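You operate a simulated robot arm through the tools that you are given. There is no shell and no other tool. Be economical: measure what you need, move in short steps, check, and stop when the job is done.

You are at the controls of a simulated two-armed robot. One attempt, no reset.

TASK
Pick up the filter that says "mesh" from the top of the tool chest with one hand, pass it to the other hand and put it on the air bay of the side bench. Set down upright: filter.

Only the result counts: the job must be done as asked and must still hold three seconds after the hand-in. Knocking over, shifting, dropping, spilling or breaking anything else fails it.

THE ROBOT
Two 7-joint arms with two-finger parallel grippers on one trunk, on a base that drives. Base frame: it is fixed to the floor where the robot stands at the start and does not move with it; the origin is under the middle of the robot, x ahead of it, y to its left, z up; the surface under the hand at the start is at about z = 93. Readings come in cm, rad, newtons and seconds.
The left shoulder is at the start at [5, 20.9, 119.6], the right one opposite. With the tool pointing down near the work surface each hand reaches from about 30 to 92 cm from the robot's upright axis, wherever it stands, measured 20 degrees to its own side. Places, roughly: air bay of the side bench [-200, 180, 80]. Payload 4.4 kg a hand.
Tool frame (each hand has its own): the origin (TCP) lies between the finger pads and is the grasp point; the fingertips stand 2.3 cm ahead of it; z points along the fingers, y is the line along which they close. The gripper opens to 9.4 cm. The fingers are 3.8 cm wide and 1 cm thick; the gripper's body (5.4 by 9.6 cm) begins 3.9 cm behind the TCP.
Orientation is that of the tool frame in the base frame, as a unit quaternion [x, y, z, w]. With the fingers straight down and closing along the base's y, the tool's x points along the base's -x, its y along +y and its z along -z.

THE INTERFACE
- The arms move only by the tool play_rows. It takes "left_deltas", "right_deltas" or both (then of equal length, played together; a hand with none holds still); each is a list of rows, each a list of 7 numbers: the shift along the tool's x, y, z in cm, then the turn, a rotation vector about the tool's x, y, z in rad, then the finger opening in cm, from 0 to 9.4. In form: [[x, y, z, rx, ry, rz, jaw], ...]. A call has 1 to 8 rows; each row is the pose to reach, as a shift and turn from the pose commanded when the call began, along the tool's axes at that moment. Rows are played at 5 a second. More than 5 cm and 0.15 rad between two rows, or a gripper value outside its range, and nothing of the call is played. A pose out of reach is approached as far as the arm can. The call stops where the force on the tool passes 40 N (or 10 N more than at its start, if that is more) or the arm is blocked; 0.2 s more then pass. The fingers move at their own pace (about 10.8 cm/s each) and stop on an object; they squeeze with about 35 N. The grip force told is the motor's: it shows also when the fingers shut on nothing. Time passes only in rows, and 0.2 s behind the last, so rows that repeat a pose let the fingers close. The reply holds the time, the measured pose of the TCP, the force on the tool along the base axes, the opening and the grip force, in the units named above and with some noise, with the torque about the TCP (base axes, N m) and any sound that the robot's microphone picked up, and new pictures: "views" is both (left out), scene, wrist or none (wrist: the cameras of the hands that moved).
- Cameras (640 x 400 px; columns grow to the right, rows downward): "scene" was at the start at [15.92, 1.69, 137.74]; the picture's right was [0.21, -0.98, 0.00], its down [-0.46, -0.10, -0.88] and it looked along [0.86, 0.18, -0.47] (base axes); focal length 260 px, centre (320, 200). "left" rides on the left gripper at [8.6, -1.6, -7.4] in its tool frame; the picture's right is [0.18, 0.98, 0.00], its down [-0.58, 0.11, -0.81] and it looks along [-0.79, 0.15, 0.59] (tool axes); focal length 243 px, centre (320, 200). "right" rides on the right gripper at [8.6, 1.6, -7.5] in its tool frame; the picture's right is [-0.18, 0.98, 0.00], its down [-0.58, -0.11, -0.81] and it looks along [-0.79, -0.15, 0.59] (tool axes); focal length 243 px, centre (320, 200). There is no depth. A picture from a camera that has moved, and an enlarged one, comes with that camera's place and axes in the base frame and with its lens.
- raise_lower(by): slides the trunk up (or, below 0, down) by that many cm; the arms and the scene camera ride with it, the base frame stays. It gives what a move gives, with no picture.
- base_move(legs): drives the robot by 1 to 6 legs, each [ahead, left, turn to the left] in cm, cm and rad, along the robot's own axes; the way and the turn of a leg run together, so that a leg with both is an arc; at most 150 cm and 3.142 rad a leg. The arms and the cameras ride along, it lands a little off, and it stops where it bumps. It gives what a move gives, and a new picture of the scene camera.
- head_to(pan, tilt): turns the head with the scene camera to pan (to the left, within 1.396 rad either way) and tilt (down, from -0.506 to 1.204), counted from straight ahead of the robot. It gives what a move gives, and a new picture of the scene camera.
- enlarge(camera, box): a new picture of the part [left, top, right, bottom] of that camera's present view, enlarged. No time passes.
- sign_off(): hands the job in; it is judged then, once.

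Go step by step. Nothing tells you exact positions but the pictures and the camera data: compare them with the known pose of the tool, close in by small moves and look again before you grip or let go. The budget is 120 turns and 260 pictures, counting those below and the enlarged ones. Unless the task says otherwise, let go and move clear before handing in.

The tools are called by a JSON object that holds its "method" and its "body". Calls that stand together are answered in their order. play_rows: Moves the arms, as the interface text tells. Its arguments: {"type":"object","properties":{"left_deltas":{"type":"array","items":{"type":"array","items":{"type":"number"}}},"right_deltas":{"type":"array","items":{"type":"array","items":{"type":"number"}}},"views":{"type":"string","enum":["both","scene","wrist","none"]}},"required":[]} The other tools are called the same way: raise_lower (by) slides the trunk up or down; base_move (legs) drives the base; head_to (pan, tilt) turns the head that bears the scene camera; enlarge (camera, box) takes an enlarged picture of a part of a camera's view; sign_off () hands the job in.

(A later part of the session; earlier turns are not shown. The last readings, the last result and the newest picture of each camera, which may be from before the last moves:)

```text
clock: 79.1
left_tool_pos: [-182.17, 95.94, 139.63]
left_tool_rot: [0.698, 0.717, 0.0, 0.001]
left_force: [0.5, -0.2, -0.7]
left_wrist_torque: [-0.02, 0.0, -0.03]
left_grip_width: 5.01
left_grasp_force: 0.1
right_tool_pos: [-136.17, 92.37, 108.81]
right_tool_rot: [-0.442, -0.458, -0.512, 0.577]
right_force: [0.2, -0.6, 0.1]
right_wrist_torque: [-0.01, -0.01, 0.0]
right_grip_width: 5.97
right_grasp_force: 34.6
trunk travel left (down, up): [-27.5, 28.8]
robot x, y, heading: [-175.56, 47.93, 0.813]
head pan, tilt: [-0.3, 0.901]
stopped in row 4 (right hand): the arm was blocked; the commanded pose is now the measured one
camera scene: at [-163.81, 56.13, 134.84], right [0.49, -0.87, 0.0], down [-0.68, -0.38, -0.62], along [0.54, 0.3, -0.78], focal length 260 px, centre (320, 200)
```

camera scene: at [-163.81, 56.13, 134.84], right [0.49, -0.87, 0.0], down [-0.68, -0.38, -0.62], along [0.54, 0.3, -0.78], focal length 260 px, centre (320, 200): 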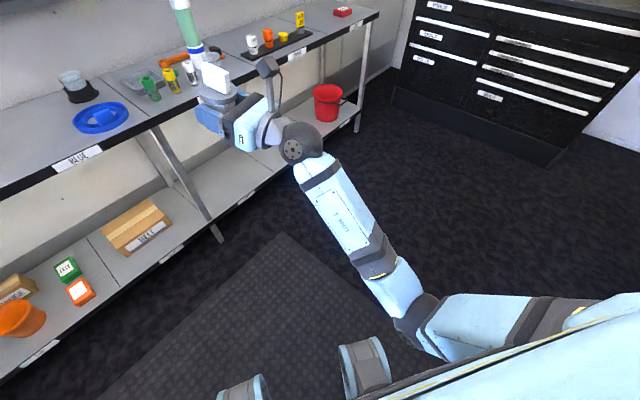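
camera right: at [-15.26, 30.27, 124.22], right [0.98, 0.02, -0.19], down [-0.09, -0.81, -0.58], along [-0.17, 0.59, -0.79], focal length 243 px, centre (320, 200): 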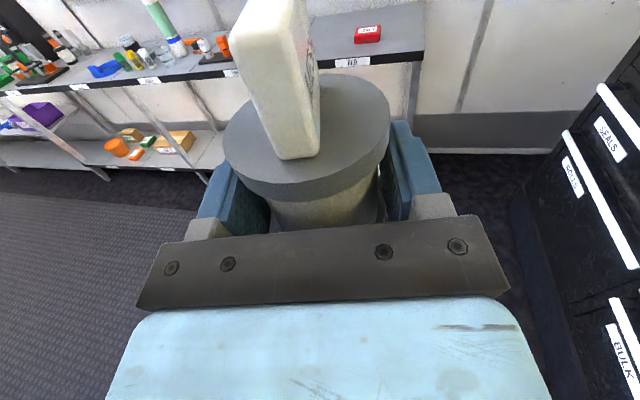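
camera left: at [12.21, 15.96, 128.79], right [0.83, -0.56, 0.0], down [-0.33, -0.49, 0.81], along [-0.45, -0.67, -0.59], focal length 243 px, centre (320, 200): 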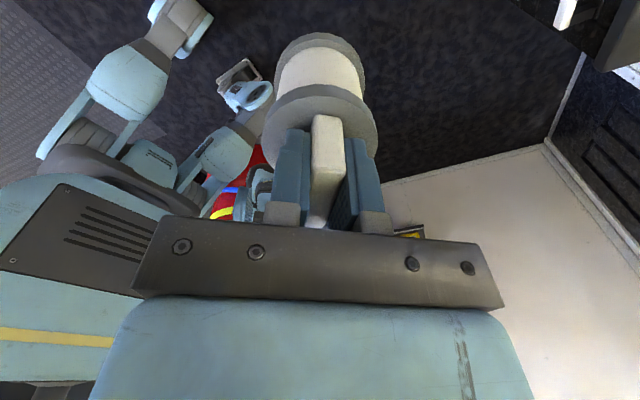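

The level low pose isn't reachable for the right arm. My new plan is for the left hand to retake the tag from its far side at a tilt. The right hand then re-grips the near half of the tag from above, with the flat faces still between its pads, and places from above. First I restore the right hand's pose.

{"method": "play_rows", "body": {"right_deltas": [[1.9, -1, -1.3, -0.012, -0.047, -0.01, 2], [3.8, -2, -2.6, -0.024, -0.094, -0.02, 2], [5.7, -3, -3.9, -0.036, -0.14, -0.03, 2], [7.67, -4.05, -5.24, -0.048, -0.188, -0.042, 2], [7.67, -4.05, -5.24, -0.048, -0.188, -0.042, 2]], "views": "none"}}

{"method": "head_to", "body": {"pan": 0.1, "tilt": 0.5}}

```text
clock: 80.3
left_tool_pos: [-181.96, 95.82, 138.98]
left_tool_rot: [0.697, 0.717, 0.001, 0.0]
left_force: [-0.1, 0.1, -0.1]
left_wrist_torque: [0.03, 0.04, 0.03]
left_grip_width: 5.02
left_grasp_force: 0.1
right_tool_pos: [-139.47, 85.2, 115.05]
right_tool_rot: [-0.492, -0.505, -0.492, 0.51]
right_force: [-0.2, -0.3, -0.3]
right_wrist_torque: [0.02, 0.01, 0.02]
right_grip_width: 5.99
right_grasp_force: 35.2
trunk travel left (down, up): [-27.5, 28.8]
robot x, y, heading: [-175.32, 47.52, 0.819]
head pan, tilt: [-0.3, 0.901]
```

```text
clock: 81.2
left_tool_pos: [-182.1, 95.95, 139.06]
left_tool_rot: [0.697, 0.717, 0.001, 0.001]
left_force: [-0.2, 0.4, -0.3]
left_wrist_torque: [0.0, 0.01, -0.01]
left_grip_width: 4.98
left_grasp_force: 0.0
right_tool_pos: [-139.49, 85.36, 115.21]
right_tool_rot: [-0.491, -0.508, -0.491, 0.509]
right_force: [0.0, -1.2, -0.2]
right_wrist_torque: [0.02, 0.0, 0.01]
right_grip_width: 6.01
right_grasp_force: 35.2
trunk travel left (down, up): [-27.5, 28.8]
robot x, y, heading: [-175.29, 47.73, 0.819]
head pan, tilt: [0.099, 0.499]
camera scene: at [-164.83, 59.61, 137.69], right [0.79, -0.61, 0.0], down [-0.29, -0.38, -0.88], along [0.54, 0.69, -0.48], focal length 260 px, centre (320, 200)
```

scene: 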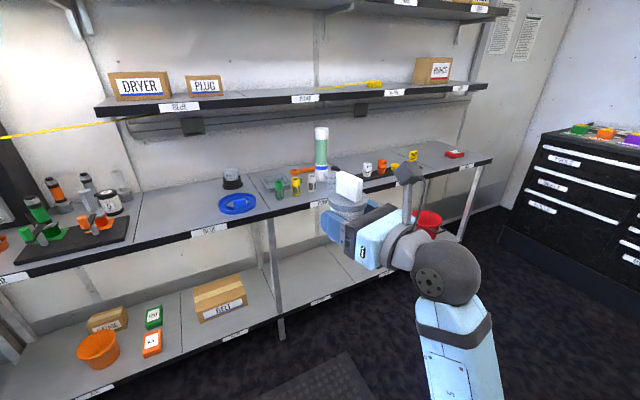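

Right pose is restored, with the filter upright. I'll bring the left hand to a staging point on the tag's far side, then tilt it 45°.

{"method": "play_rows", "body": {"left_deltas": [[0.5, 4.8, 0.6, 0, 0, 0, 5], [1, 9.6, 1.2, 0, 0, 0, 5], [1.5, 14.4, 1.8, 0, 0, 0, 5], [2, 19.2, 2.4, 0, 0, 0, 5], [2.5, 24, 3, 0, 0, 0, 5], [3, 28.8, 3.6, 0, 0, 0, 5], [3.5, 33.6, 4.2, 0, 0, 0, 5], [4.1, 38.4, 5, 0, 0, 0, 5]], "views": "none"}}

{"method": "play_rows", "body": {"left_deltas": [[0.5, 0.7, 0, 0, -0.14, 0, 5], [1, 1.4, 0, 0, -0.28, 0, 5], [1.5, 2.1, 0, 0, -0.42, 0, 5], [2, 2.8, 0, 0, -0.56, 0, 5], [2.5, 3.5, 0, 0, -0.7, 0, 5], [3, 4.3, 0, 0, -0.785, 0, 5], [3, 4.3, 0, 0, -0.785, 0, 5]]}}

```text
clock: 83.0
left_tool_pos: [-143.5, 101.22, 134.13]
left_tool_rot: [0.698, 0.717, 0.0, 0.0]
left_force: [-0.4, 0.2, -0.6]
left_wrist_torque: [0.01, 0.04, 0.02]
left_grip_width: 5.01
left_grasp_force: 0.0
right_tool_pos: [-139.37, 85.27, 115.13]
right_tool_rot: [-0.491, -0.507, -0.491, 0.51]
right_force: [0.3, 0.1, -0.2]
right_wrist_torque: [0.01, -0.04, 0.01]
right_grip_width: 5.97
right_grasp_force: 34.6
trunk travel left (down, up): [-27.5, 28.8]
robot x, y, heading: [-175.29, 47.58, 0.814]
head pan, tilt: [0.099, 0.499]
```

```text
clock: 84.6
left_tool_pos: [-139.59, 104.21, 134.23]
left_tool_rot: [0.645, 0.662, -0.266, 0.274]
left_force: [-0.3, -0.5, -0.1]
left_wrist_torque: [0.0, -0.01, 0.0]
left_grip_width: 5.02
left_grasp_force: 0.1
right_tool_pos: [-139.54, 85.15, 115.24]
right_tool_rot: [-0.491, -0.507, -0.492, 0.511]
right_force: [-0.4, -1.0, 0.2]
right_wrist_torque: [0.02, 0.02, 0.01]
right_grip_width: 5.99
right_grasp_force: 35.2
trunk travel left (down, up): [-27.5, 28.8]
robot x, y, heading: [-175.44, 47.69, 0.814]
head pan, tilt: [0.099, 0.499]
camera scene: at [-164.87, 59.6, 137.71], right [0.79, -0.61, 0.0], down [-0.29, -0.38, -0.88], along [0.54, 0.69, -0.48], focal length 260 px, centre (320, 200)
camera left: at [-141.51, 115.63, 133.25], right [0.98, 0.16, -0.13], down [0.1, 0.16, 0.98], along [0.18, -0.97, 0.14], focal length 243 px, centre (320, 200)
```

scene: 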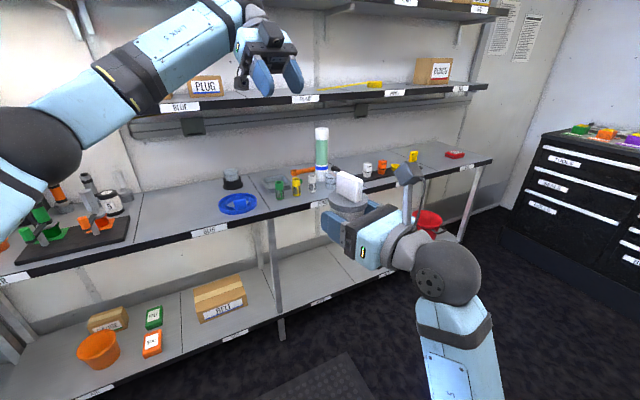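
left: 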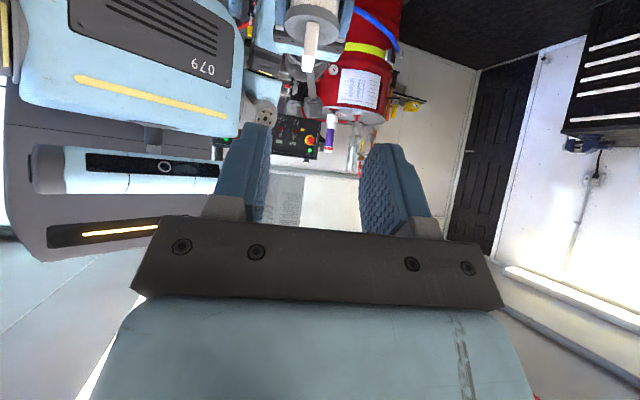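

The tag is in line. I'll approach to about 6 cm short of the grasp.

{"method": "play_rows", "body": {"left_deltas": [[-1, 0.1, 4, 0, 0, 0, 5], [-2, 0.2, 8, 0, 0, 0, 5], [-2.7, 0.2, 11, 0, 0, 0, 5], [-2.7, 0.2, 14, 0, 0, 0, 5], [-2.7, 0.2, 14, 0, 0, 0, 5]]}}

{"method": "enlarge", "body": {"camera": "scene", "box": [240, 80, 440, 280]}}

{"method": "enlarge", "body": {"camera": "right", "box": [160, 0, 480, 240]}}

```text
clock: 85.8
left_tool_pos: [-138.94, 92.5, 126.15]
left_tool_rot: [0.645, 0.663, -0.265, 0.275]
left_force: [0.6, 0.1, 0.3]
left_wrist_torque: [-0.01, 0.02, -0.02]
left_grip_width: 4.99
left_grasp_force: 0.1
right_tool_pos: [-139.54, 85.41, 115.21]
right_tool_rot: [-0.492, -0.507, -0.492, 0.509]
right_force: [0.5, 0.8, 0.0]
right_wrist_torque: [0.02, 0.03, -0.01]
right_grip_width: 5.98
right_grasp_force: 34.9
trunk travel left (down, up): [-27.5, 28.8]
robot x, y, heading: [-175.24, 47.93, 0.811]
head pan, tilt: [0.099, 0.499]
camera scene: at [-164.85, 59.61, 137.71], right [0.79, -0.61, 0.0], down [-0.29, -0.38, -0.88], along [0.54, 0.69, -0.48], focal length 260 px, centre (320, 200)
camera left: at [-140.79, 103.86, 125.22], right [0.98, 0.16, -0.13], down [0.1, 0.16, 0.98], along [0.18, -0.97, 0.14], focal length 243 px, centre (320, 200)
```

scene: 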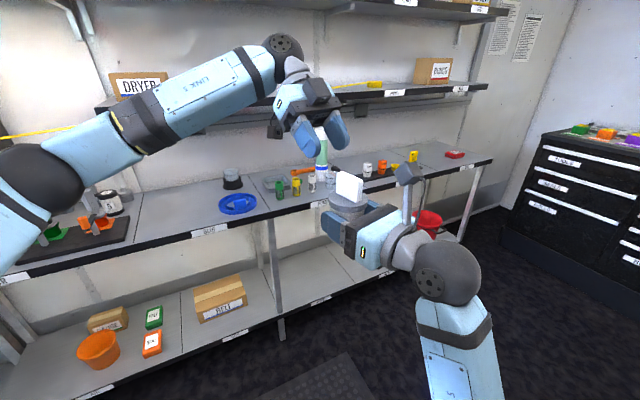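
left: 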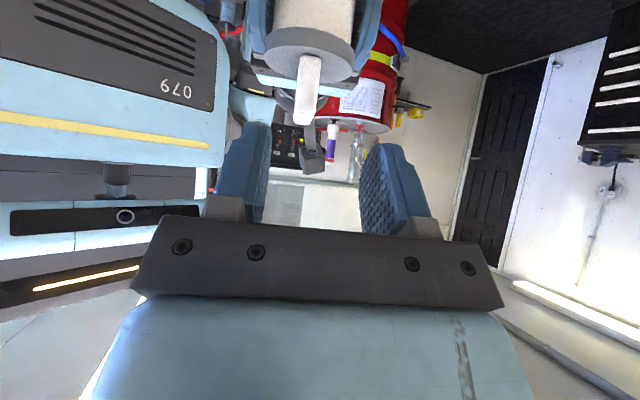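

```text
2.00 times, centred on (340, 180) of scene
camera zoom: at [-164.85, 59.61, 137.71], right [0.79, -0.61, 0.0], down [-0.29, -0.38, -0.88], along [0.54, 0.69, -0.48], focal length 520 px, centre (280, 240)
```

zoom: 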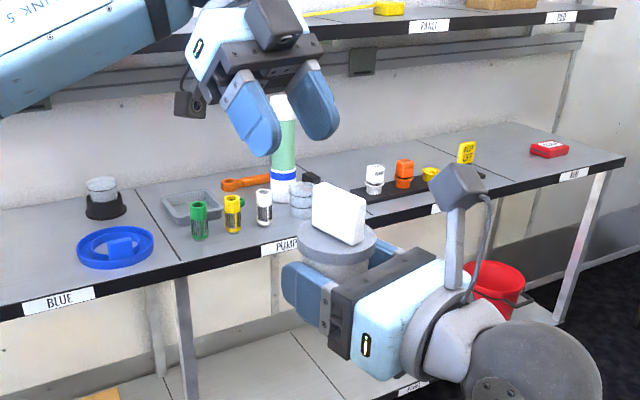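

```text
1.67 times, centred on (320, 120) of right
camera zoom: at [-137.56, 77.94, 123.83], right [0.98, 0.03, -0.19], down [-0.08, -0.81, -0.58], along [-0.17, 0.59, -0.79], focal length 404 px, centre (320, 333)
```

zoom: 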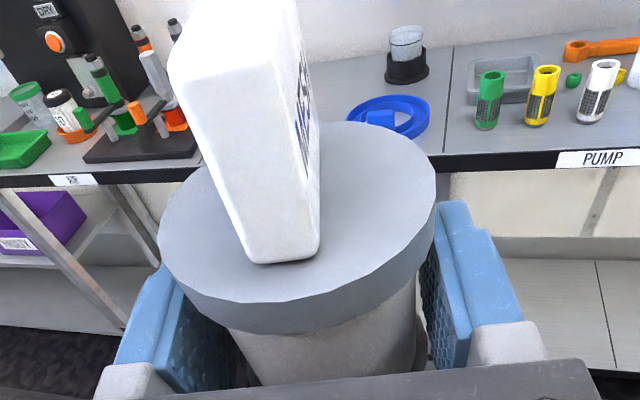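

The tag is at x≈-139.7, y 83.6 to 88.1, z 118.8 to 122.6. I'll close in the last 5.5 cm with a 0.75 cm side correction.

{"method": "play_rows", "body": {"left_deltas": [[0, -0.75, 1, 0, 0, 0, 5], [0, -0.75, 3.5, 0, 0, 0, 5], [0, -0.75, 5.5, 0, 0, 0, 5], [0, -0.75, 5.5, 0, 0, 0, 5]], "views": "wrist"}}

{"method": "enlarge", "body": {"camera": "scene", "box": [270, 100, 430, 260]}}

{"method": "enlarge", "body": {"camera": "right", "box": [160, 0, 480, 240]}}

```text
clock: 86.8
left_tool_pos: [-139.63, 88.64, 122.25]
left_tool_rot: [0.644, 0.662, -0.266, 0.276]
left_force: [0.0, 0.2, -0.7]
left_wrist_torque: [-0.03, -0.02, 0.0]
left_grip_width: 4.98
left_grasp_force: 0.0
right_tool_pos: [-139.55, 85.24, 115.2]
right_tool_rot: [-0.491, -0.507, -0.492, 0.51]
right_force: [-0.3, 0.4, 0.7]
right_wrist_torque: [-0.04, 0.02, -0.01]
right_grip_width: 5.97
right_grasp_force: 35.2
trunk travel left (down, up): [-27.5, 28.8]
robot x, y, heading: [-175.21, 47.38, 0.813]
head pan, tilt: [0.099, 0.499]
camera left: at [-141.43, 99.97, 121.35], right [0.98, 0.16, -0.13], down [0.1, 0.16, 0.98], along [0.18, -0.97, 0.14], focal length 243 px, centre (320, 200)
```

left: 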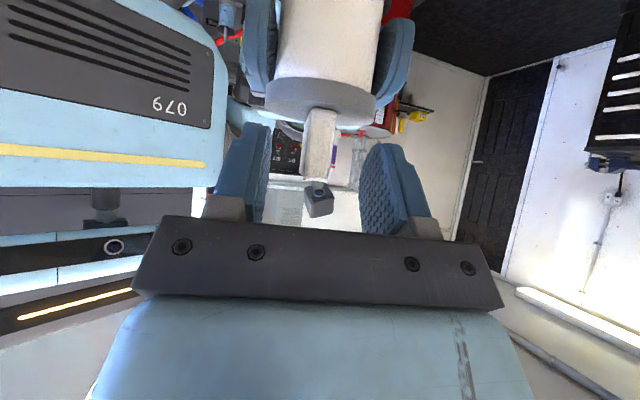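

```text
2.50 times, centred on (350, 180) of scene
camera zoom: at [-164.84, 59.61, 137.7], right [0.79, -0.61, 0.0], down [-0.29, -0.38, -0.88], along [0.54, 0.69, -0.48], focal length 650 px, centre (245, 250)
```

zoom: 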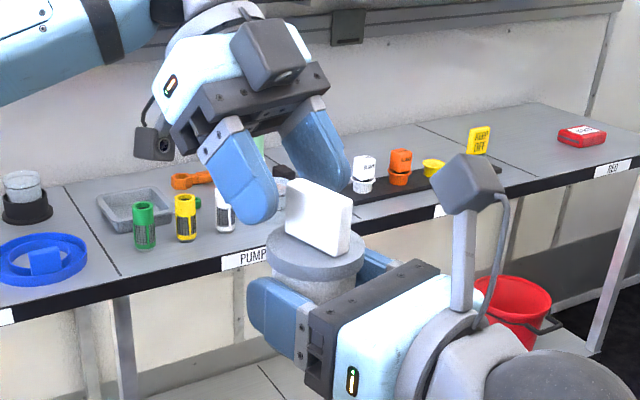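

```text
1.67 times, centred on (320, 120) of right
camera zoom: at [-137.55, 77.94, 123.82], right [0.98, 0.03, -0.19], down [-0.08, -0.81, -0.58], along [-0.17, 0.59, -0.79], focal length 404 px, centre (320, 333)
```

zoom: 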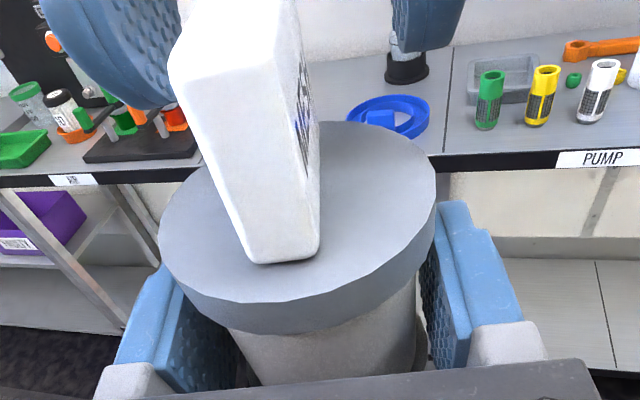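

The fingers straddle the tag's far end. I'll advance 1 cm more for a deeper bite, then close.

{"method": "play_rows", "body": {"left_deltas": [[0, 0, 0.5, 0, 0, 0, 5], [0, 0, 1, 0, 0, 0, 5], [0, 0, 1, 0, 0, 0, 5]], "views": "none"}}

{"method": "play_rows", "body": {"left_deltas": [[0, 0, 0, 0, 0, 0, 3], [0, 0, 0, 0, 0, 0, 1.5], [0, 0, 0, 0, 0, 0, 0], [0, 0, 0, 0, 0, 0, 0], [0, 0, 0, 0, 0, 0, 0]], "views": "wrist"}}

{"method": "enlarge", "body": {"camera": "scene", "box": [270, 100, 430, 260]}}

{"method": "enlarge", "body": {"camera": "right", "box": [160, 0, 480, 240]}}

```text
clock: 87.6
left_tool_pos: [-139.6, 87.86, 121.7]
left_tool_rot: [0.644, 0.662, -0.266, 0.276]
left_force: [-0.1, -0.4, -0.6]
left_wrist_torque: [0.0, 0.03, 0.01]
left_grip_width: 5.0
left_grasp_force: 0.1
right_tool_pos: [-139.61, 85.38, 115.1]
right_tool_rot: [-0.491, -0.507, -0.492, 0.51]
right_force: [-0.2, 0.5, -0.1]
right_wrist_torque: [0.0, 0.02, 0.02]
right_grip_width: 5.96
right_grasp_force: 35.1
trunk travel left (down, up): [-27.5, 28.8]
robot x, y, heading: [-175.29, 47.77, 0.819]
head pan, tilt: [0.099, 0.499]
```

```text
clock: 88.8
left_tool_pos: [-139.51, 87.93, 121.52]
left_tool_rot: [0.645, 0.661, -0.267, 0.275]
left_force: [-7.7, -1.4, 6.9]
left_wrist_torque: [-0.15, 0.27, 0.12]
left_grip_width: 1.32
left_grasp_force: 35.0
right_tool_pos: [-139.45, 85.29, 115.11]
right_tool_rot: [-0.492, -0.506, -0.492, 0.509]
right_force: [7.9, 2.4, -5.7]
right_wrist_torque: [-0.14, 0.29, -0.31]
right_grip_width: 6.01
right_grasp_force: 34.7
trunk travel left (down, up): [-27.5, 28.8]
robot x, y, heading: [-175.43, 47.95, 0.813]
head pan, tilt: [0.099, 0.499]
camera left: at [-141.47, 99.2, 120.67], right [0.98, 0.16, -0.13], down [0.1, 0.16, 0.98], along [0.18, -0.97, 0.14], focal length 243 px, centre (320, 200)
```

left: 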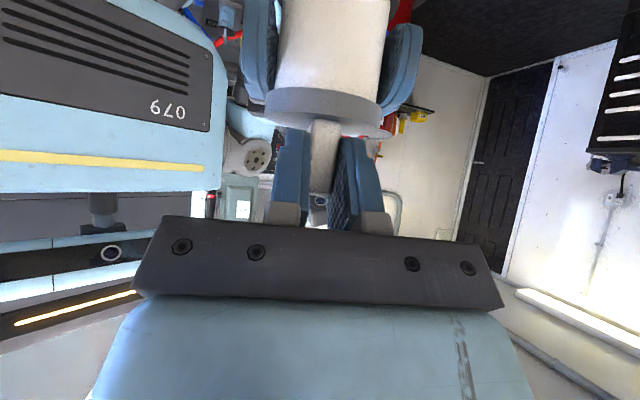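

```text
2.50 times, centred on (350, 180) of scene
camera zoom: at [-164.84, 59.62, 137.7], right [0.79, -0.61, 0.0], down [-0.29, -0.38, -0.88], along [0.54, 0.69, -0.48], focal length 650 px, centre (245, 250)
```

zoom: 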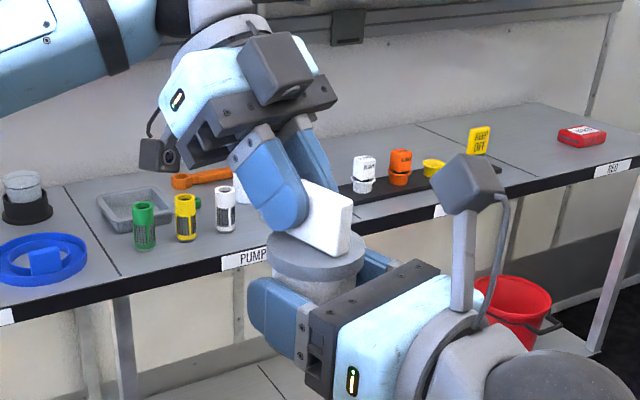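

```text
1.67 times, centred on (320, 120) of right
camera zoom: at [-137.52, 77.96, 123.79], right [0.98, 0.03, -0.19], down [-0.08, -0.81, -0.58], along [-0.17, 0.59, -0.79], focal length 404 px, centre (320, 333)
```

zoom: 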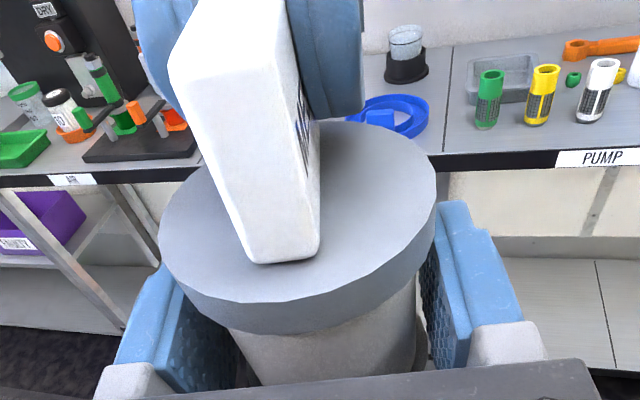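

The left hand firmly holds the far half of the tag. Now I'll open the right, check, and back it off.

{"method": "play_rows", "body": {"right_deltas": [[0, 0, 0, 0, 0, 0, 7.5], [0, 0, 0, 0, 0, 0, 9.4], [0, 0, 0, 0, 0, 0, 9.4]], "views": "none"}}

{"method": "play_rows", "body": {"right_deltas": [[0, 0, -2, 0, 0, 0, 9.4], [0, 0, -5, 0, 0, 0, 9.4], [0, 2, -8, 0, 0, 0, 9.4], [0, 4, -11, 0, 0, 0, 9.4]], "views": "scene"}}

```text
clock: 89.6
left_tool_pos: [-139.52, 87.95, 121.47]
left_tool_rot: [0.644, 0.662, -0.266, 0.275]
left_force: [0.5, -1.3, -0.1]
left_wrist_torque: [0.0, 0.01, 0.0]
left_grip_width: 1.35
left_grasp_force: 34.9
right_tool_pos: [-139.61, 85.21, 115.17]
right_tool_rot: [-0.492, -0.507, -0.492, 0.509]
right_force: [0.5, 0.4, -0.6]
right_wrist_torque: [-0.03, -0.01, -0.01]
right_grip_width: 9.41
right_grasp_force: 0.1
trunk travel left (down, up): [-27.5, 28.8]
robot x, y, heading: [-175.36, 47.72, 0.813]
head pan, tilt: [0.099, 0.499]
```

```text
clock: 90.6
left_tool_pos: [-139.53, 87.78, 122.24]
left_tool_rot: [0.645, 0.662, -0.266, 0.274]
left_force: [-0.5, 0.1, -1.0]
left_wrist_torque: [0.0, 0.01, 0.02]
left_grip_width: 1.35
left_grasp_force: 34.9
right_tool_pos: [-138.11, 76.09, 119.82]
right_tool_rot: [-0.473, -0.456, -0.479, 0.582]
right_force: [0.8, -1.2, -0.1]
right_wrist_torque: [-0.02, -0.01, 0.01]
right_grip_width: 9.41
right_grasp_force: 0.0
trunk travel left (down, up): [-27.5, 28.8]
robot x, y, heading: [-175.4, 47.79, 0.816]
head pan, tilt: [0.099, 0.499]
stopped in row 4 (right hand): the arm was blocked; the commanded pose is now the measured one
camera scene: at [-164.83, 59.6, 138.34], right [0.79, -0.61, 0.0], down [-0.29, -0.38, -0.88], along [0.54, 0.69, -0.48], focal length 260 px, centre (320, 200)
```

scene: 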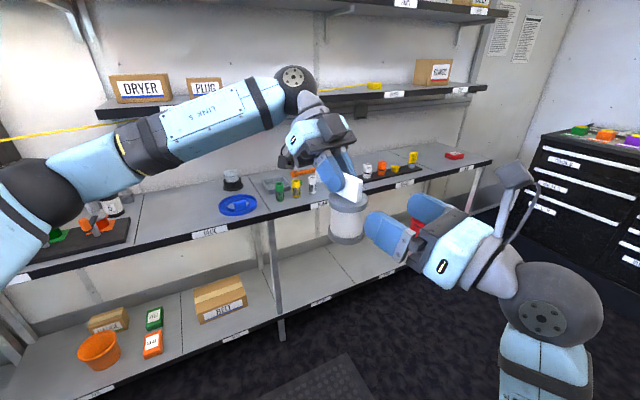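

The right hand is clear of the filter, but its elbow is low and hit a limit. I'll raise it and pitch it back down to free the arm.

{"method": "play_rows", "body": {"right_deltas": [[1.5, 1.5, 0, 0, -0.15, 0, 9.4], [3, 3, 0, 0, -0.3, 0, 9.4], [4.5, 4.5, 0, 0, -0.45, 0, 9.4], [6, 6, 0, 0, -0.6, 0, 9.4], [7, 7.5, 0, 0, -0.75, 0, 9.4], [8, 9, 0, 0, -0.9, 0, 9.4], [9, 10.5, 0, 0, -1.05, 0, 9.4], [10, 12, 0, 0, -1.2, 0, 9.4]], "views": "scene"}}

```text
clock: 92.4
left_tool_pos: [-139.63, 87.92, 121.55]
left_tool_rot: [0.644, 0.662, -0.266, 0.275]
left_force: [0.3, 0.1, -1.2]
left_wrist_torque: [0.02, 0.01, -0.01]
left_grip_width: 1.35
left_grasp_force: 34.5
right_tool_pos: [-125.28, 75.85, 127.56]
right_tool_rot: [0.66, 0.705, 0.129, -0.223]
right_force: [0.2, 0.3, -0.2]
right_wrist_torque: [-0.02, 0.0, 0.01]
right_grip_width: 9.39
right_grasp_force: 0.1
trunk travel left (down, up): [-27.5, 28.8]
robot x, y, heading: [-175.51, 47.89, 0.818]
head pan, tilt: [0.099, 0.499]
camera scene: at [-164.86, 59.64, 137.69], right [0.79, -0.61, 0.0], down [-0.29, -0.38, -0.88], along [0.54, 0.69, -0.48], focal length 260 px, centre (320, 200)
```

scene: 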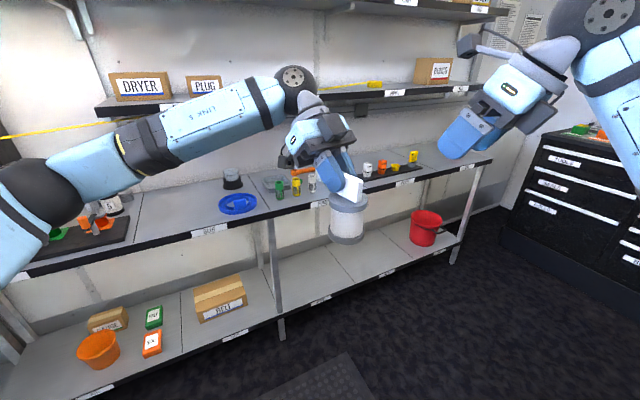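

The right arm is free. Now I'll make the right hand vertical, and at the same time yaw the left (with the filter) about −0.5 rad so the tag lines up better for the right hand.

{"method": "play_rows", "body": {"left_deltas": [[0, 0, 0, 0.088, 0, 0.088, 0], [0, 0, 0, 0.176, 0, 0.177, 0], [0, 0, 0, 0.265, 0, 0.265, 0], [0, 0, 0, 0.353, 0, 0.354, 0], [0, 0, 0, 0.353, 0, 0.354, 0]], "right_deltas": [[0, 0, 0, -0.032, -0.126, 0.009, 9.4], [0, 0, 0, -0.064, -0.253, 0.017, 9.4], [0, 0, 0, -0.095, -0.38, 0.025, 9.4], [0, 0, 0, -0.127, -0.506, 0.034, 9.4], [0, 0, 0, -0.127, -0.506, 0.034, 9.4]], "views": "scene"}}

{"method": "play_rows", "body": {"right_deltas": [[0, 0, 0, 0, 0, -0.148, 9.4], [0, 0, 0, 0, 0, -0.296, 9.4], [0, 0, 0, 0, 0, -0.444, 9.4], [0, 0, 0, 0, 0, -0.592, 9.4], [0, 0, 0, 0, 0, -0.74, 9.4], [0, 0, 0, 0, 0, -0.888, 9.4], [0, 0, 0, 0, 0, -1.036, 9.4], [0, 0, 0, 0, 0, -1.184, 9.4]], "views": "none"}}

{"method": "play_rows", "body": {"right_deltas": [[0, 0, 0, 0, 0, -0.148, 9.4], [0, 0, 0, 0, 0, -0.296, 9.4], [0, 0, 0, 0, 0, -0.444, 9.4], [0, 0, 0, 0, 0, -0.592, 9.4], [0, 0, 0, 0, 0, -0.74, 9.4], [0, 0, 0, 0, 0, -0.888, 9.4], [0, 0, 0, 0, 0, -1.036, 9.4], [0, 0, 0, 0, 0, -1.184, 9.4]], "views": "scene"}}

```text
clock: 93.6
left_tool_pos: [-139.6, 87.86, 121.43]
left_tool_rot: [0.789, 0.481, -0.326, 0.199]
left_force: [0.6, -0.1, -0.7]
left_wrist_torque: [0.0, 0.01, 0.0]
left_grip_width: 1.33
left_grasp_force: 35.0
right_tool_pos: [-125.08, 75.91, 127.46]
right_tool_rot: [0.697, 0.717, 0.001, 0.0]
right_force: [1.0, 0.2, 0.5]
right_wrist_torque: [0.04, -0.01, 0.04]
right_grip_width: 9.4
right_grasp_force: 0.1
trunk travel left (down, up): [-27.5, 28.8]
robot x, y, heading: [-175.01, 47.6, 0.815]
head pan, tilt: [0.099, 0.499]
camera scene: at [-164.81, 59.62, 137.7], right [0.79, -0.61, 0.0], down [-0.29, -0.38, -0.88], along [0.54, 0.69, -0.48], focal length 260 px, centre (320, 200)
```

scene: 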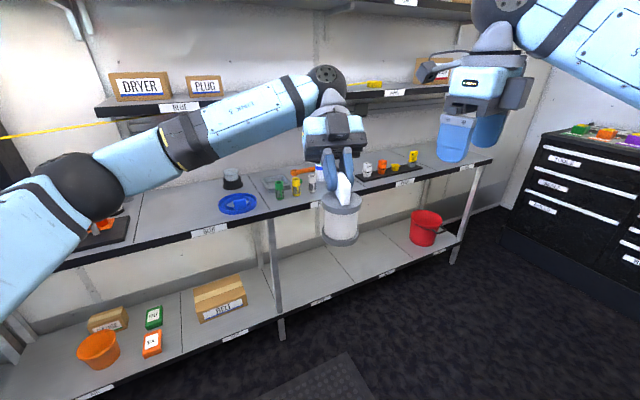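

```text
clock: 95.4
left_tool_pos: [-139.57, 87.86, 121.55]
left_tool_rot: [0.788, 0.483, -0.325, 0.2]
left_force: [-0.2, -0.1, -1.6]
left_wrist_torque: [0.02, 0.0, 0.0]
left_grip_width: 1.33
left_grasp_force: 34.9
right_tool_pos: [-125.01, 75.79, 127.66]
right_tool_rot: [0.177, 0.984, 0.001, 0.0]
right_force: [-0.3, 0.9, 0.3]
right_wrist_torque: [0.01, 0.0, -0.06]
right_grip_width: 9.4
right_grasp_force: 0.2
trunk travel left (down, up): [-27.5, 28.8]
robot x, y, heading: [-175.1, 47.37, 0.814]
head pan, tilt: [0.099, 0.499]
```

```text
clock: 97.2
left_tool_pos: [-139.6, 87.82, 121.48]
left_tool_rot: [0.788, 0.482, -0.325, 0.2]
left_force: [0.1, 0.3, -0.2]
left_wrist_torque: [-0.02, -0.01, -0.02]
left_grip_width: 1.33
left_grasp_force: 35.0
right_tool_pos: [-125.17, 75.88, 127.67]
right_tool_rot: [-0.404, 0.915, 0.001, 0.001]
right_force: [-0.4, -0.9, -0.5]
right_wrist_torque: [0.01, -0.01, 0.02]
right_grip_width: 9.42
right_grasp_force: 0.0
trunk travel left (down, up): [-27.5, 28.8]
robot x, y, heading: [-175.22, 48.04, 0.817]
head pan, tilt: [0.099, 0.499]
camera scene: at [-164.84, 59.61, 137.7], right [0.79, -0.61, 0.0], down [-0.29, -0.38, -0.88], along [0.54, 0.69, -0.48], focal length 260 px, centre (320, 200)
```

scene: 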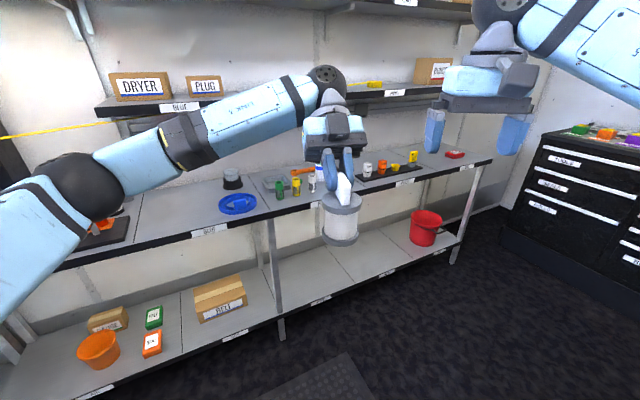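

The right hand is nearly aligned. I'll swing it over to above the tag's near half and finish the yaw.

{"method": "play_rows", "body": {"right_deltas": [[0, 1, -4, 0, 0, -0.05, 6], [1, 4.5, -6, 0, 0, -0.1, 5.5], [2, 8, -6, 0, 0, -0.15, 5], [3, 11.3, -6, 0, 0, -0.2, 5], [4, 14.5, -6, 0, 0, -0.25, 5], [4.99, 17.65, -6, 0, 0, -0.264, 5], [4.99, 17.65, -6, 0, 0, -0.264, 5]]}}

{"method": "enlarge", "body": {"camera": "scene", "box": [250, 60, 450, 260]}}

```text
clock: 98.8
left_tool_pos: [-139.55, 87.8, 121.69]
left_tool_rot: [0.788, 0.482, -0.326, 0.2]
left_force: [0.0, -0.9, -1.1]
left_wrist_torque: [-0.01, 0.01, 0.01]
left_grip_width: 1.35
left_grasp_force: 35.1
right_tool_pos: [-141.29, 83.95, 133.67]
right_tool_rot: [-0.519, 0.855, 0.0, 0.001]
right_force: [0.0, 0.5, 0.2]
right_wrist_torque: [0.03, 0.01, -0.02]
right_grip_width: 5.0
right_grasp_force: 0.2
trunk travel left (down, up): [-27.5, 28.8]
robot x, y, heading: [-175.51, 47.68, 0.81]
head pan, tilt: [0.099, 0.499]
camera scene: at [-164.76, 59.55, 137.7], right [0.79, -0.61, 0.0], down [-0.29, -0.38, -0.88], along [0.54, 0.69, -0.48], focal length 260 px, centre (320, 200)
camera right: at [-146.64, 77.03, 141.11], right [-0.79, 0.62, 0.0], down [0.36, 0.46, 0.81], along [0.5, 0.64, -0.59], focal length 243 px, centre (320, 200)
```

scene: 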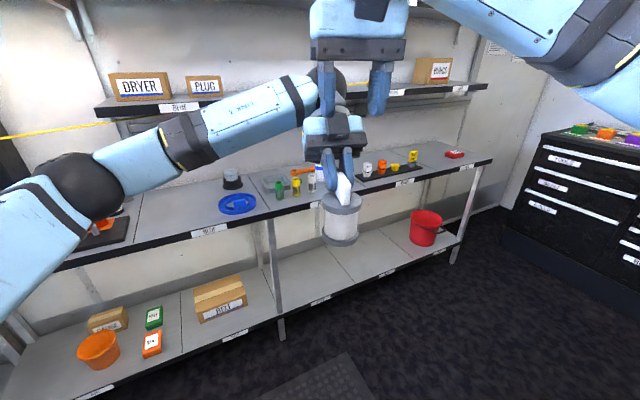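
right: 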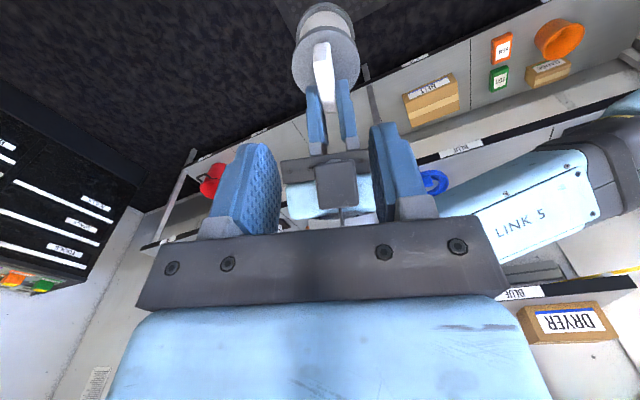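

```text
2.00 times, centred on (350, 160) of scene
camera zoom: at [-164.76, 59.55, 137.7], right [0.79, -0.61, 0.0], down [-0.29, -0.38, -0.88], along [0.54, 0.69, -0.48], focal length 520 px, centre (260, 280)
```

zoom: 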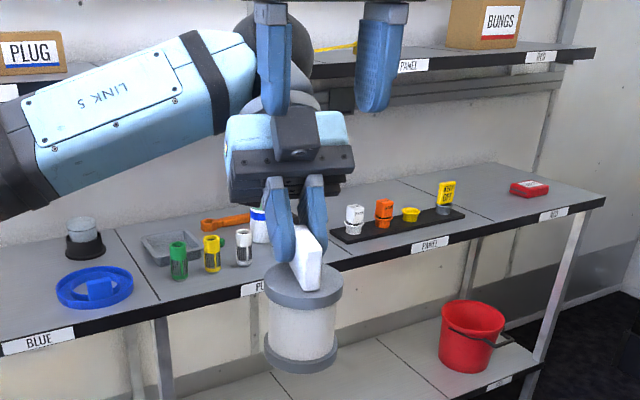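

The projection matches: the tag's near half lies directly below. I'll lower in stages.

{"method": "play_rows", "body": {"right_deltas": [[0.2, 0, 3, 0, 0, 0, 5], [0.2, 0, 6, 0, 0, 0, 5], [0.2, 0, 8.5, 0, 0, 0, 5], [0.2, 0, 8.5, 0, 0, 0, 5]], "views": "wrist"}}

{"method": "enlarge", "body": {"camera": "scene", "box": [250, 60, 450, 260]}}

```text
clock: 99.8
left_tool_pos: [-139.59, 87.76, 121.59]
left_tool_rot: [0.789, 0.483, -0.324, 0.2]
left_force: [0.2, -0.3, -1.8]
left_wrist_torque: [0.02, 0.04, -0.02]
left_grip_width: 1.34
left_grasp_force: 34.8
right_tool_pos: [-141.68, 84.04, 124.95]
right_tool_rot: [-0.519, 0.855, 0.001, 0.0]
right_force: [0.4, -0.3, 0.5]
right_wrist_torque: [0.01, 0.01, -0.02]
right_grip_width: 5.02
right_grasp_force: 0.0
trunk travel left (down, up): [-27.5, 28.8]
robot x, y, heading: [-175.28, 47.88, 0.81]
head pan, tilt: [0.099, 0.499]
camera right: at [-146.91, 77.12, 132.5], right [-0.79, 0.62, 0.0], down [0.36, 0.46, 0.81], along [0.5, 0.64, -0.59], focal length 243 px, centre (320, 200)
```

right: 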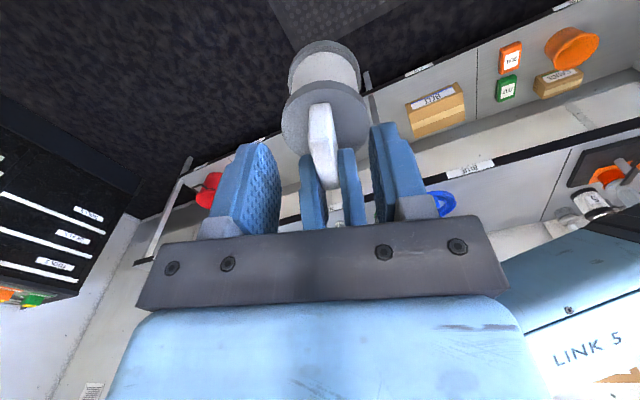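

```text
2.00 times, centred on (350, 160) of scene
camera zoom: at [-164.86, 59.6, 137.71], right [0.79, -0.61, 0.0], down [-0.29, -0.38, -0.88], along [0.54, 0.69, -0.48], focal length 520 px, centre (260, 280)
```

zoom: 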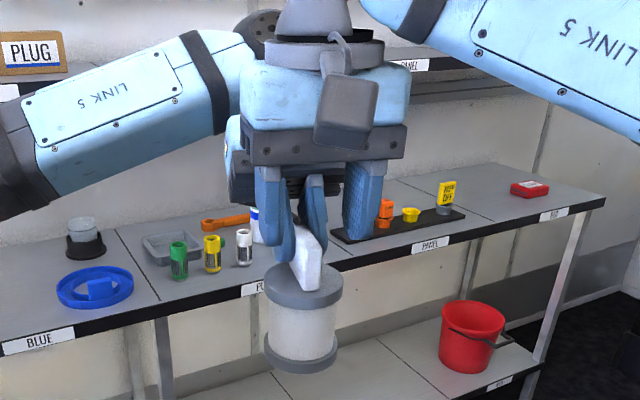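

{"method": "play_rows", "body": {"right_deltas": [[0, 0, 1.8, 0, 0, 0, 5], [0, 0, 3.6, 0, 0, 0, 5], [0, 0, 3.6, 0, 0, 0, 5]], "views": "wrist"}}

{"method": "enlarge", "body": {"camera": "scene", "box": [270, 100, 410, 240]}}

```text
clock: 100.3
left_tool_pos: [-139.54, 88.13, 121.02]
left_tool_rot: [0.787, 0.485, -0.328, 0.197]
left_force: [-0.4, 0.9, -1.2]
left_wrist_torque: [-0.01, -0.02, 0.04]
left_grip_width: 1.34
left_grasp_force: 35.0
right_tool_pos: [-141.39, 83.85, 123.24]
right_tool_rot: [-0.519, 0.855, 0.005, 0.004]
right_force: [0.5, 0.2, -0.1]
right_wrist_torque: [0.0, -0.02, -0.03]
right_grip_width: 5.0
right_grasp_force: 0.1
trunk travel left (down, up): [-27.5, 28.8]
robot x, y, heading: [-174.96, 47.75, 0.816]
head pan, tilt: [0.099, 0.499]
stopped in row 2 (left hand): the force on the tool passed its limit at 49 N (the readings are from after the stop); the commanded pose is now the measured one
camera right: at [-146.8, 76.94, 130.64], right [-0.79, 0.62, 0.01], down [0.36, 0.46, 0.81], along [0.5, 0.64, -0.58], focal length 243 px, centre (320, 200)
```

right: 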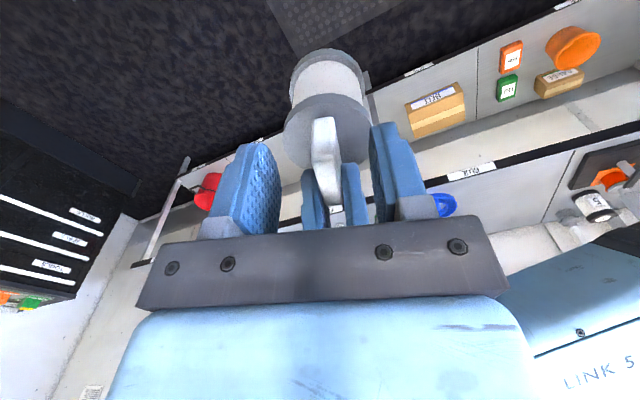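

```text
2.86 times, centred on (340, 170) of scene
camera zoom: at [-164.82, 59.63, 137.7], right [0.79, -0.61, 0.0], down [-0.29, -0.38, -0.88], along [0.54, 0.69, -0.48], focal length 742 px, centre (263, 286)
```

zoom: 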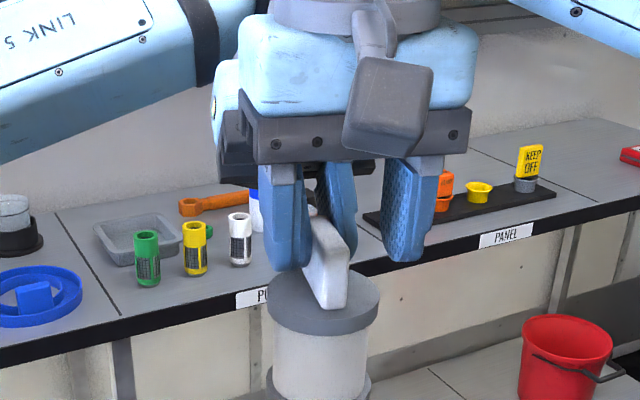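

The hand bodies touched, so I'll back the right up and tilt it about 0.45 rad away from the left hand, still in the tag plane, before re-approaching.

{"method": "play_rows", "body": {"right_deltas": [[0.5, 0, -1.5, 0, 0, 0, 5], [1, 0, -4, 0, 0, 0, 5], [1, 0, -4, 0, -0.15, 0, 5], [1, 0, -4, 0, -0.3, 0, 5], [1, 0, -4, 0, -0.45, 0, 5], [1, 0, -4, 0, -0.45, 0, 5]]}}

{"method": "enlarge", "body": {"camera": "scene", "box": [250, 60, 450, 260]}}

```text
clock: 101.8
left_tool_pos: [-139.62, 88.09, 121.02]
left_tool_rot: [0.787, 0.485, -0.327, 0.198]
left_force: [-0.7, 0.0, -1.4]
left_wrist_torque: [0.0, -0.01, 0.02]
left_grip_width: 1.32
left_grasp_force: 35.0
right_tool_pos: [-142.03, 83.13, 127.42]
right_tool_rot: [-0.507, 0.831, 0.122, 0.195]
right_force: [0.1, 0.3, -0.3]
right_wrist_torque: [0.02, 0.0, -0.02]
right_grip_width: 5.03
right_grasp_force: 0.0
trunk travel left (down, up): [-27.5, 28.8]
robot x, y, heading: [-175.18, 47.87, 0.81]
head pan, tilt: [0.099, 0.499]
camera scene: at [-164.83, 59.65, 137.7], right [0.79, -0.61, 0.0], down [-0.29, -0.38, -0.88], along [0.54, 0.69, -0.48], focal length 260 px, centre (320, 200)
camera right: at [-148.35, 73.99, 130.12], right [-0.8, 0.6, 0.09], down [0.18, 0.09, 0.98], along [0.58, 0.8, -0.18], focal length 243 px, centre (320, 200)
```

scene: 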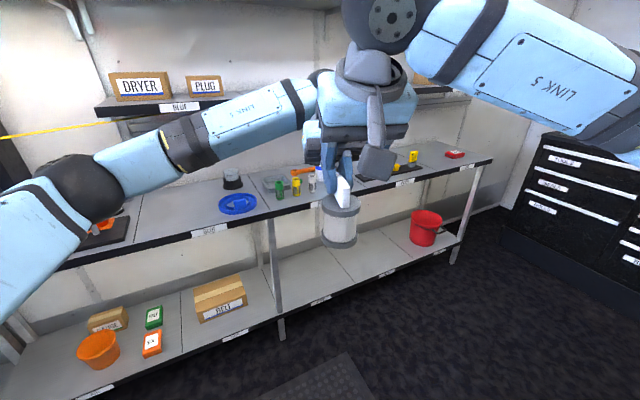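
right: 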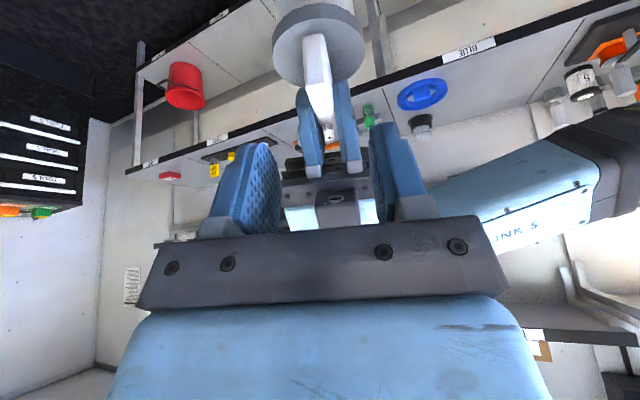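

```text
2.00 times, centred on (350, 160) of scene
camera zoom: at [-164.83, 59.65, 137.7], right [0.79, -0.61, 0.0], down [-0.29, -0.38, -0.88], along [0.54, 0.69, -0.48], focal length 520 px, centre (260, 280)
```

zoom: 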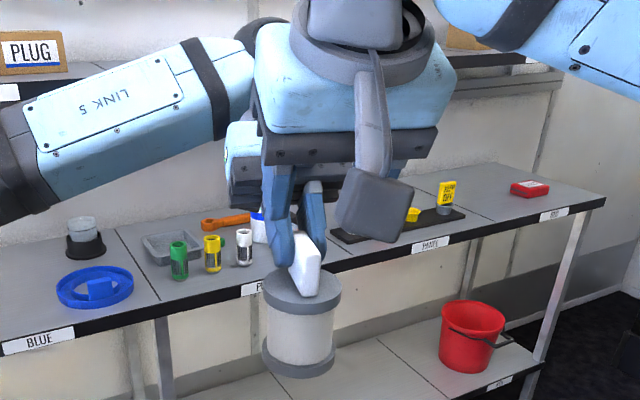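

Good, there's visible separation now. I'll re-approach along the tilted axis.

{"method": "play_rows", "body": {"right_deltas": [[1.73, 0, 1.5, 0, 0, 0, 5], [1.73, 0, 3, 0, 0, 0, 5], [1.73, 0, 4.6, 0, 0, 0, 5], [1.73, 0, 6.2, 0, 0, 0, 5], [1.73, 0, 6.2, 0, 0, 0, 5]], "views": "wrist"}}

{"method": "enlarge", "body": {"camera": "scene", "box": [270, 100, 410, 240]}}

{"method": "enlarge", "body": {"camera": "right", "box": [200, 20, 440, 240]}}

```text
clock: 103.0
left_tool_pos: [-139.53, 88.01, 121.04]
left_tool_rot: [0.786, 0.485, -0.328, 0.198]
left_force: [0.4, 0.9, -1.3]
left_wrist_torque: [0.04, -0.03, -0.01]
left_grip_width: 1.31
left_grasp_force: 34.5
right_tool_pos: [-141.57, 84.21, 120.95]
right_tool_rot: [-0.505, 0.832, 0.121, 0.194]
right_force: [-0.9, 0.5, -0.2]
right_wrist_torque: [-0.02, 0.05, 0.01]
right_grip_width: 5.0
right_grasp_force: 0.1
trunk travel left (down, up): [-27.5, 28.8]
robot x, y, heading: [-175.48, 47.73, 0.81]
head pan, tilt: [0.099, 0.499]
camera right: at [-147.96, 75.14, 123.85], right [-0.8, 0.6, 0.09], down [0.18, 0.09, 0.98], along [0.58, 0.8, -0.18], focal length 243 px, centre (320, 200)
```

right: 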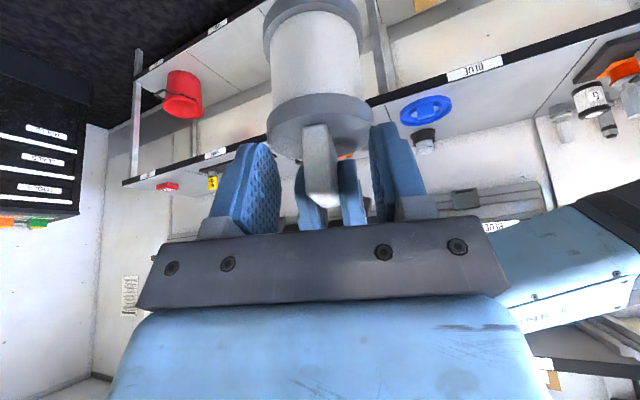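

```text
2.86 times, centred on (340, 170) of scene
camera zoom: at [-164.86, 59.6, 137.71], right [0.79, -0.61, 0.0], down [-0.29, -0.38, -0.88], along [0.54, 0.69, -0.48], focal length 742 px, centre (263, 286)
```

zoom: 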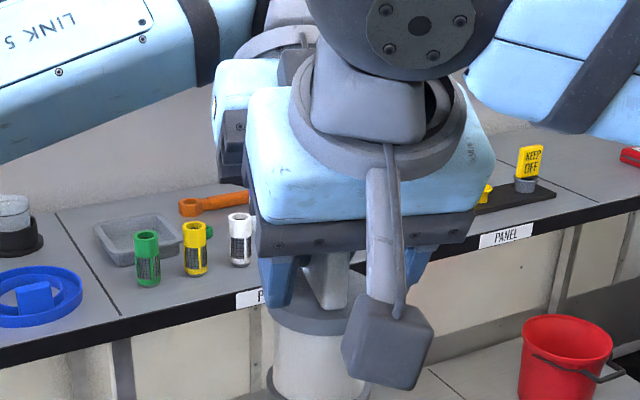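

```text
1.82 times, centred on (320, 130) of right
camera zoom: at [-147.96, 75.14, 123.85], right [-0.8, 0.6, 0.09], down [0.18, 0.09, 0.98], along [0.58, 0.8, -0.18], focal length 441 px, centre (320, 327)
```

zoom: 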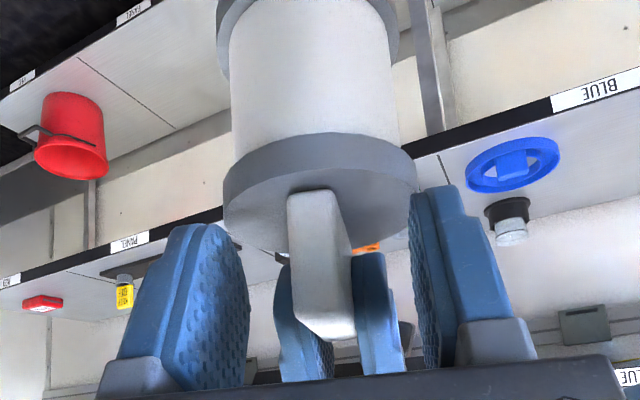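

The right fingers straddle the tag's near half without contact. I'll close them.

{"method": "play_rows", "body": {"right_deltas": [[0, 0, 0, 0, 0, 0, 3], [0, 0, 0, 0, 0, 0, 1.5], [0, 0, 0, 0, 0, 0, 0], [0, 0, 0, 0, 0, 0, 0], [0, 0, 0, 0, 0, 0, 0]], "views": "none"}}

{"method": "enlarge", "body": {"camera": "right", "box": [200, 20, 440, 240]}}

{"method": "enlarge", "body": {"camera": "left", "box": [200, 20, 440, 240]}}

```text
clock: 104.2
left_tool_pos: [-139.53, 88.03, 120.91]
left_tool_rot: [0.786, 0.485, -0.327, 0.198]
left_force: [-5.4, 1.6, 2.0]
left_wrist_torque: [-0.1, -0.07, -0.31]
left_grip_width: 1.29
left_grasp_force: 35.2
right_tool_pos: [-141.47, 84.14, 120.97]
right_tool_rot: [-0.505, 0.833, 0.121, 0.193]
right_force: [5.8, -1.2, -1.9]
right_wrist_torque: [0.01, 0.12, 0.04]
right_grip_width: 3.36
right_grasp_force: 35.0
trunk travel left (down, up): [-27.5, 28.8]
robot x, y, heading: [-175.11, 47.66, 0.814]
head pan, tilt: [0.099, 0.499]
```

```text
1.82 times, centred on (320, 130) of right
camera zoom: at [-147.94, 75.15, 123.85], right [-0.8, 0.6, 0.09], down [0.18, 0.09, 0.98], along [0.58, 0.8, -0.18], focal length 441 px, centre (320, 327)
```

zoom: 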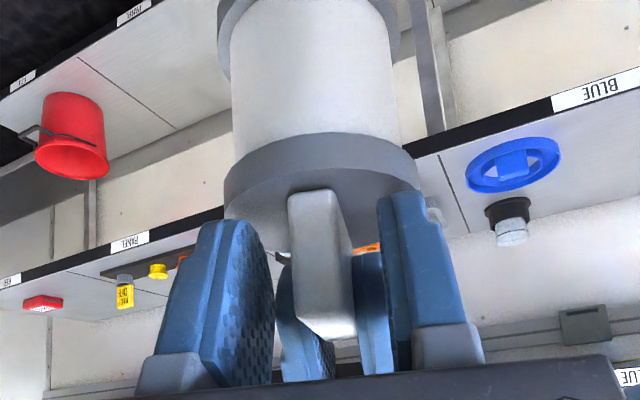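

```text
1.82 times, centred on (320, 130) of left
camera zoom: at [-135.82, 98.95, 120.07], right [0.93, -0.33, -0.14], down [0.17, 0.09, 0.98], along [-0.31, -0.94, 0.14], focal length 441 px, centre (320, 327)
```

zoom: 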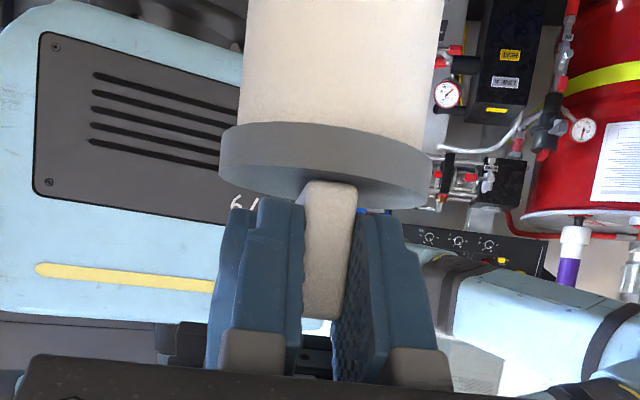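

The right fingers closed on the left's fingertips (3.36 cm), not the tag. I'll open, shift about 1 cm outward, and try again.

{"method": "play_rows", "body": {"right_deltas": [[0, 0, 0, 0, 0, 0, 4.5], [0.77, 0, -0.59, 0, 0, 0, 4.5], [0.77, 0, -0.59, 0, 0, 0, 4.5], [0.77, 0, -0.59, 0, 0, 0, 2], [0.77, 0, -0.59, 0, 0, 0, 0], [0.77, 0, -0.59, 0, 0, 0, 0], [0.77, 0, -0.59, 0, 0, 0, 0]], "views": "none"}}

{"method": "enlarge", "body": {"camera": "right", "box": [200, 20, 440, 240]}}

```text
clock: 105.8
left_tool_pos: [-139.55, 88.09, 120.94]
left_tool_rot: [0.787, 0.485, -0.327, 0.198]
left_force: [1.1, -0.2, -2.1]
left_wrist_torque: [-0.02, -0.05, -0.06]
left_grip_width: 1.32
left_grasp_force: 35.3
right_tool_pos: [-141.85, 83.28, 121.05]
right_tool_rot: [-0.506, 0.832, 0.121, 0.194]
right_force: [-1.0, -1.6, 1.3]
right_wrist_torque: [0.04, 0.06, 0.12]
right_grip_width: 1.31
right_grasp_force: 35.4
trunk travel left (down, up): [-27.5, 28.8]
robot x, y, heading: [-174.92, 47.3, 0.817]
head pan, tilt: [0.099, 0.499]
```

```text
1.82 times, centred on (320, 130) of right
camera zoom: at [-148.37, 74.25, 124.01], right [-0.8, 0.6, 0.09], down [0.18, 0.09, 0.98], along [0.58, 0.8, -0.18], focal length 441 px, centre (320, 327)
```

zoom: 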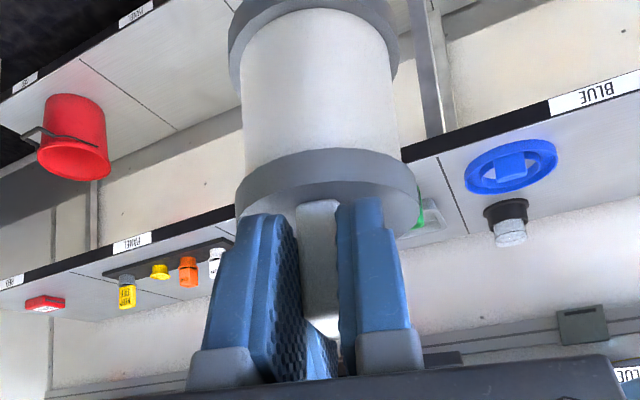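

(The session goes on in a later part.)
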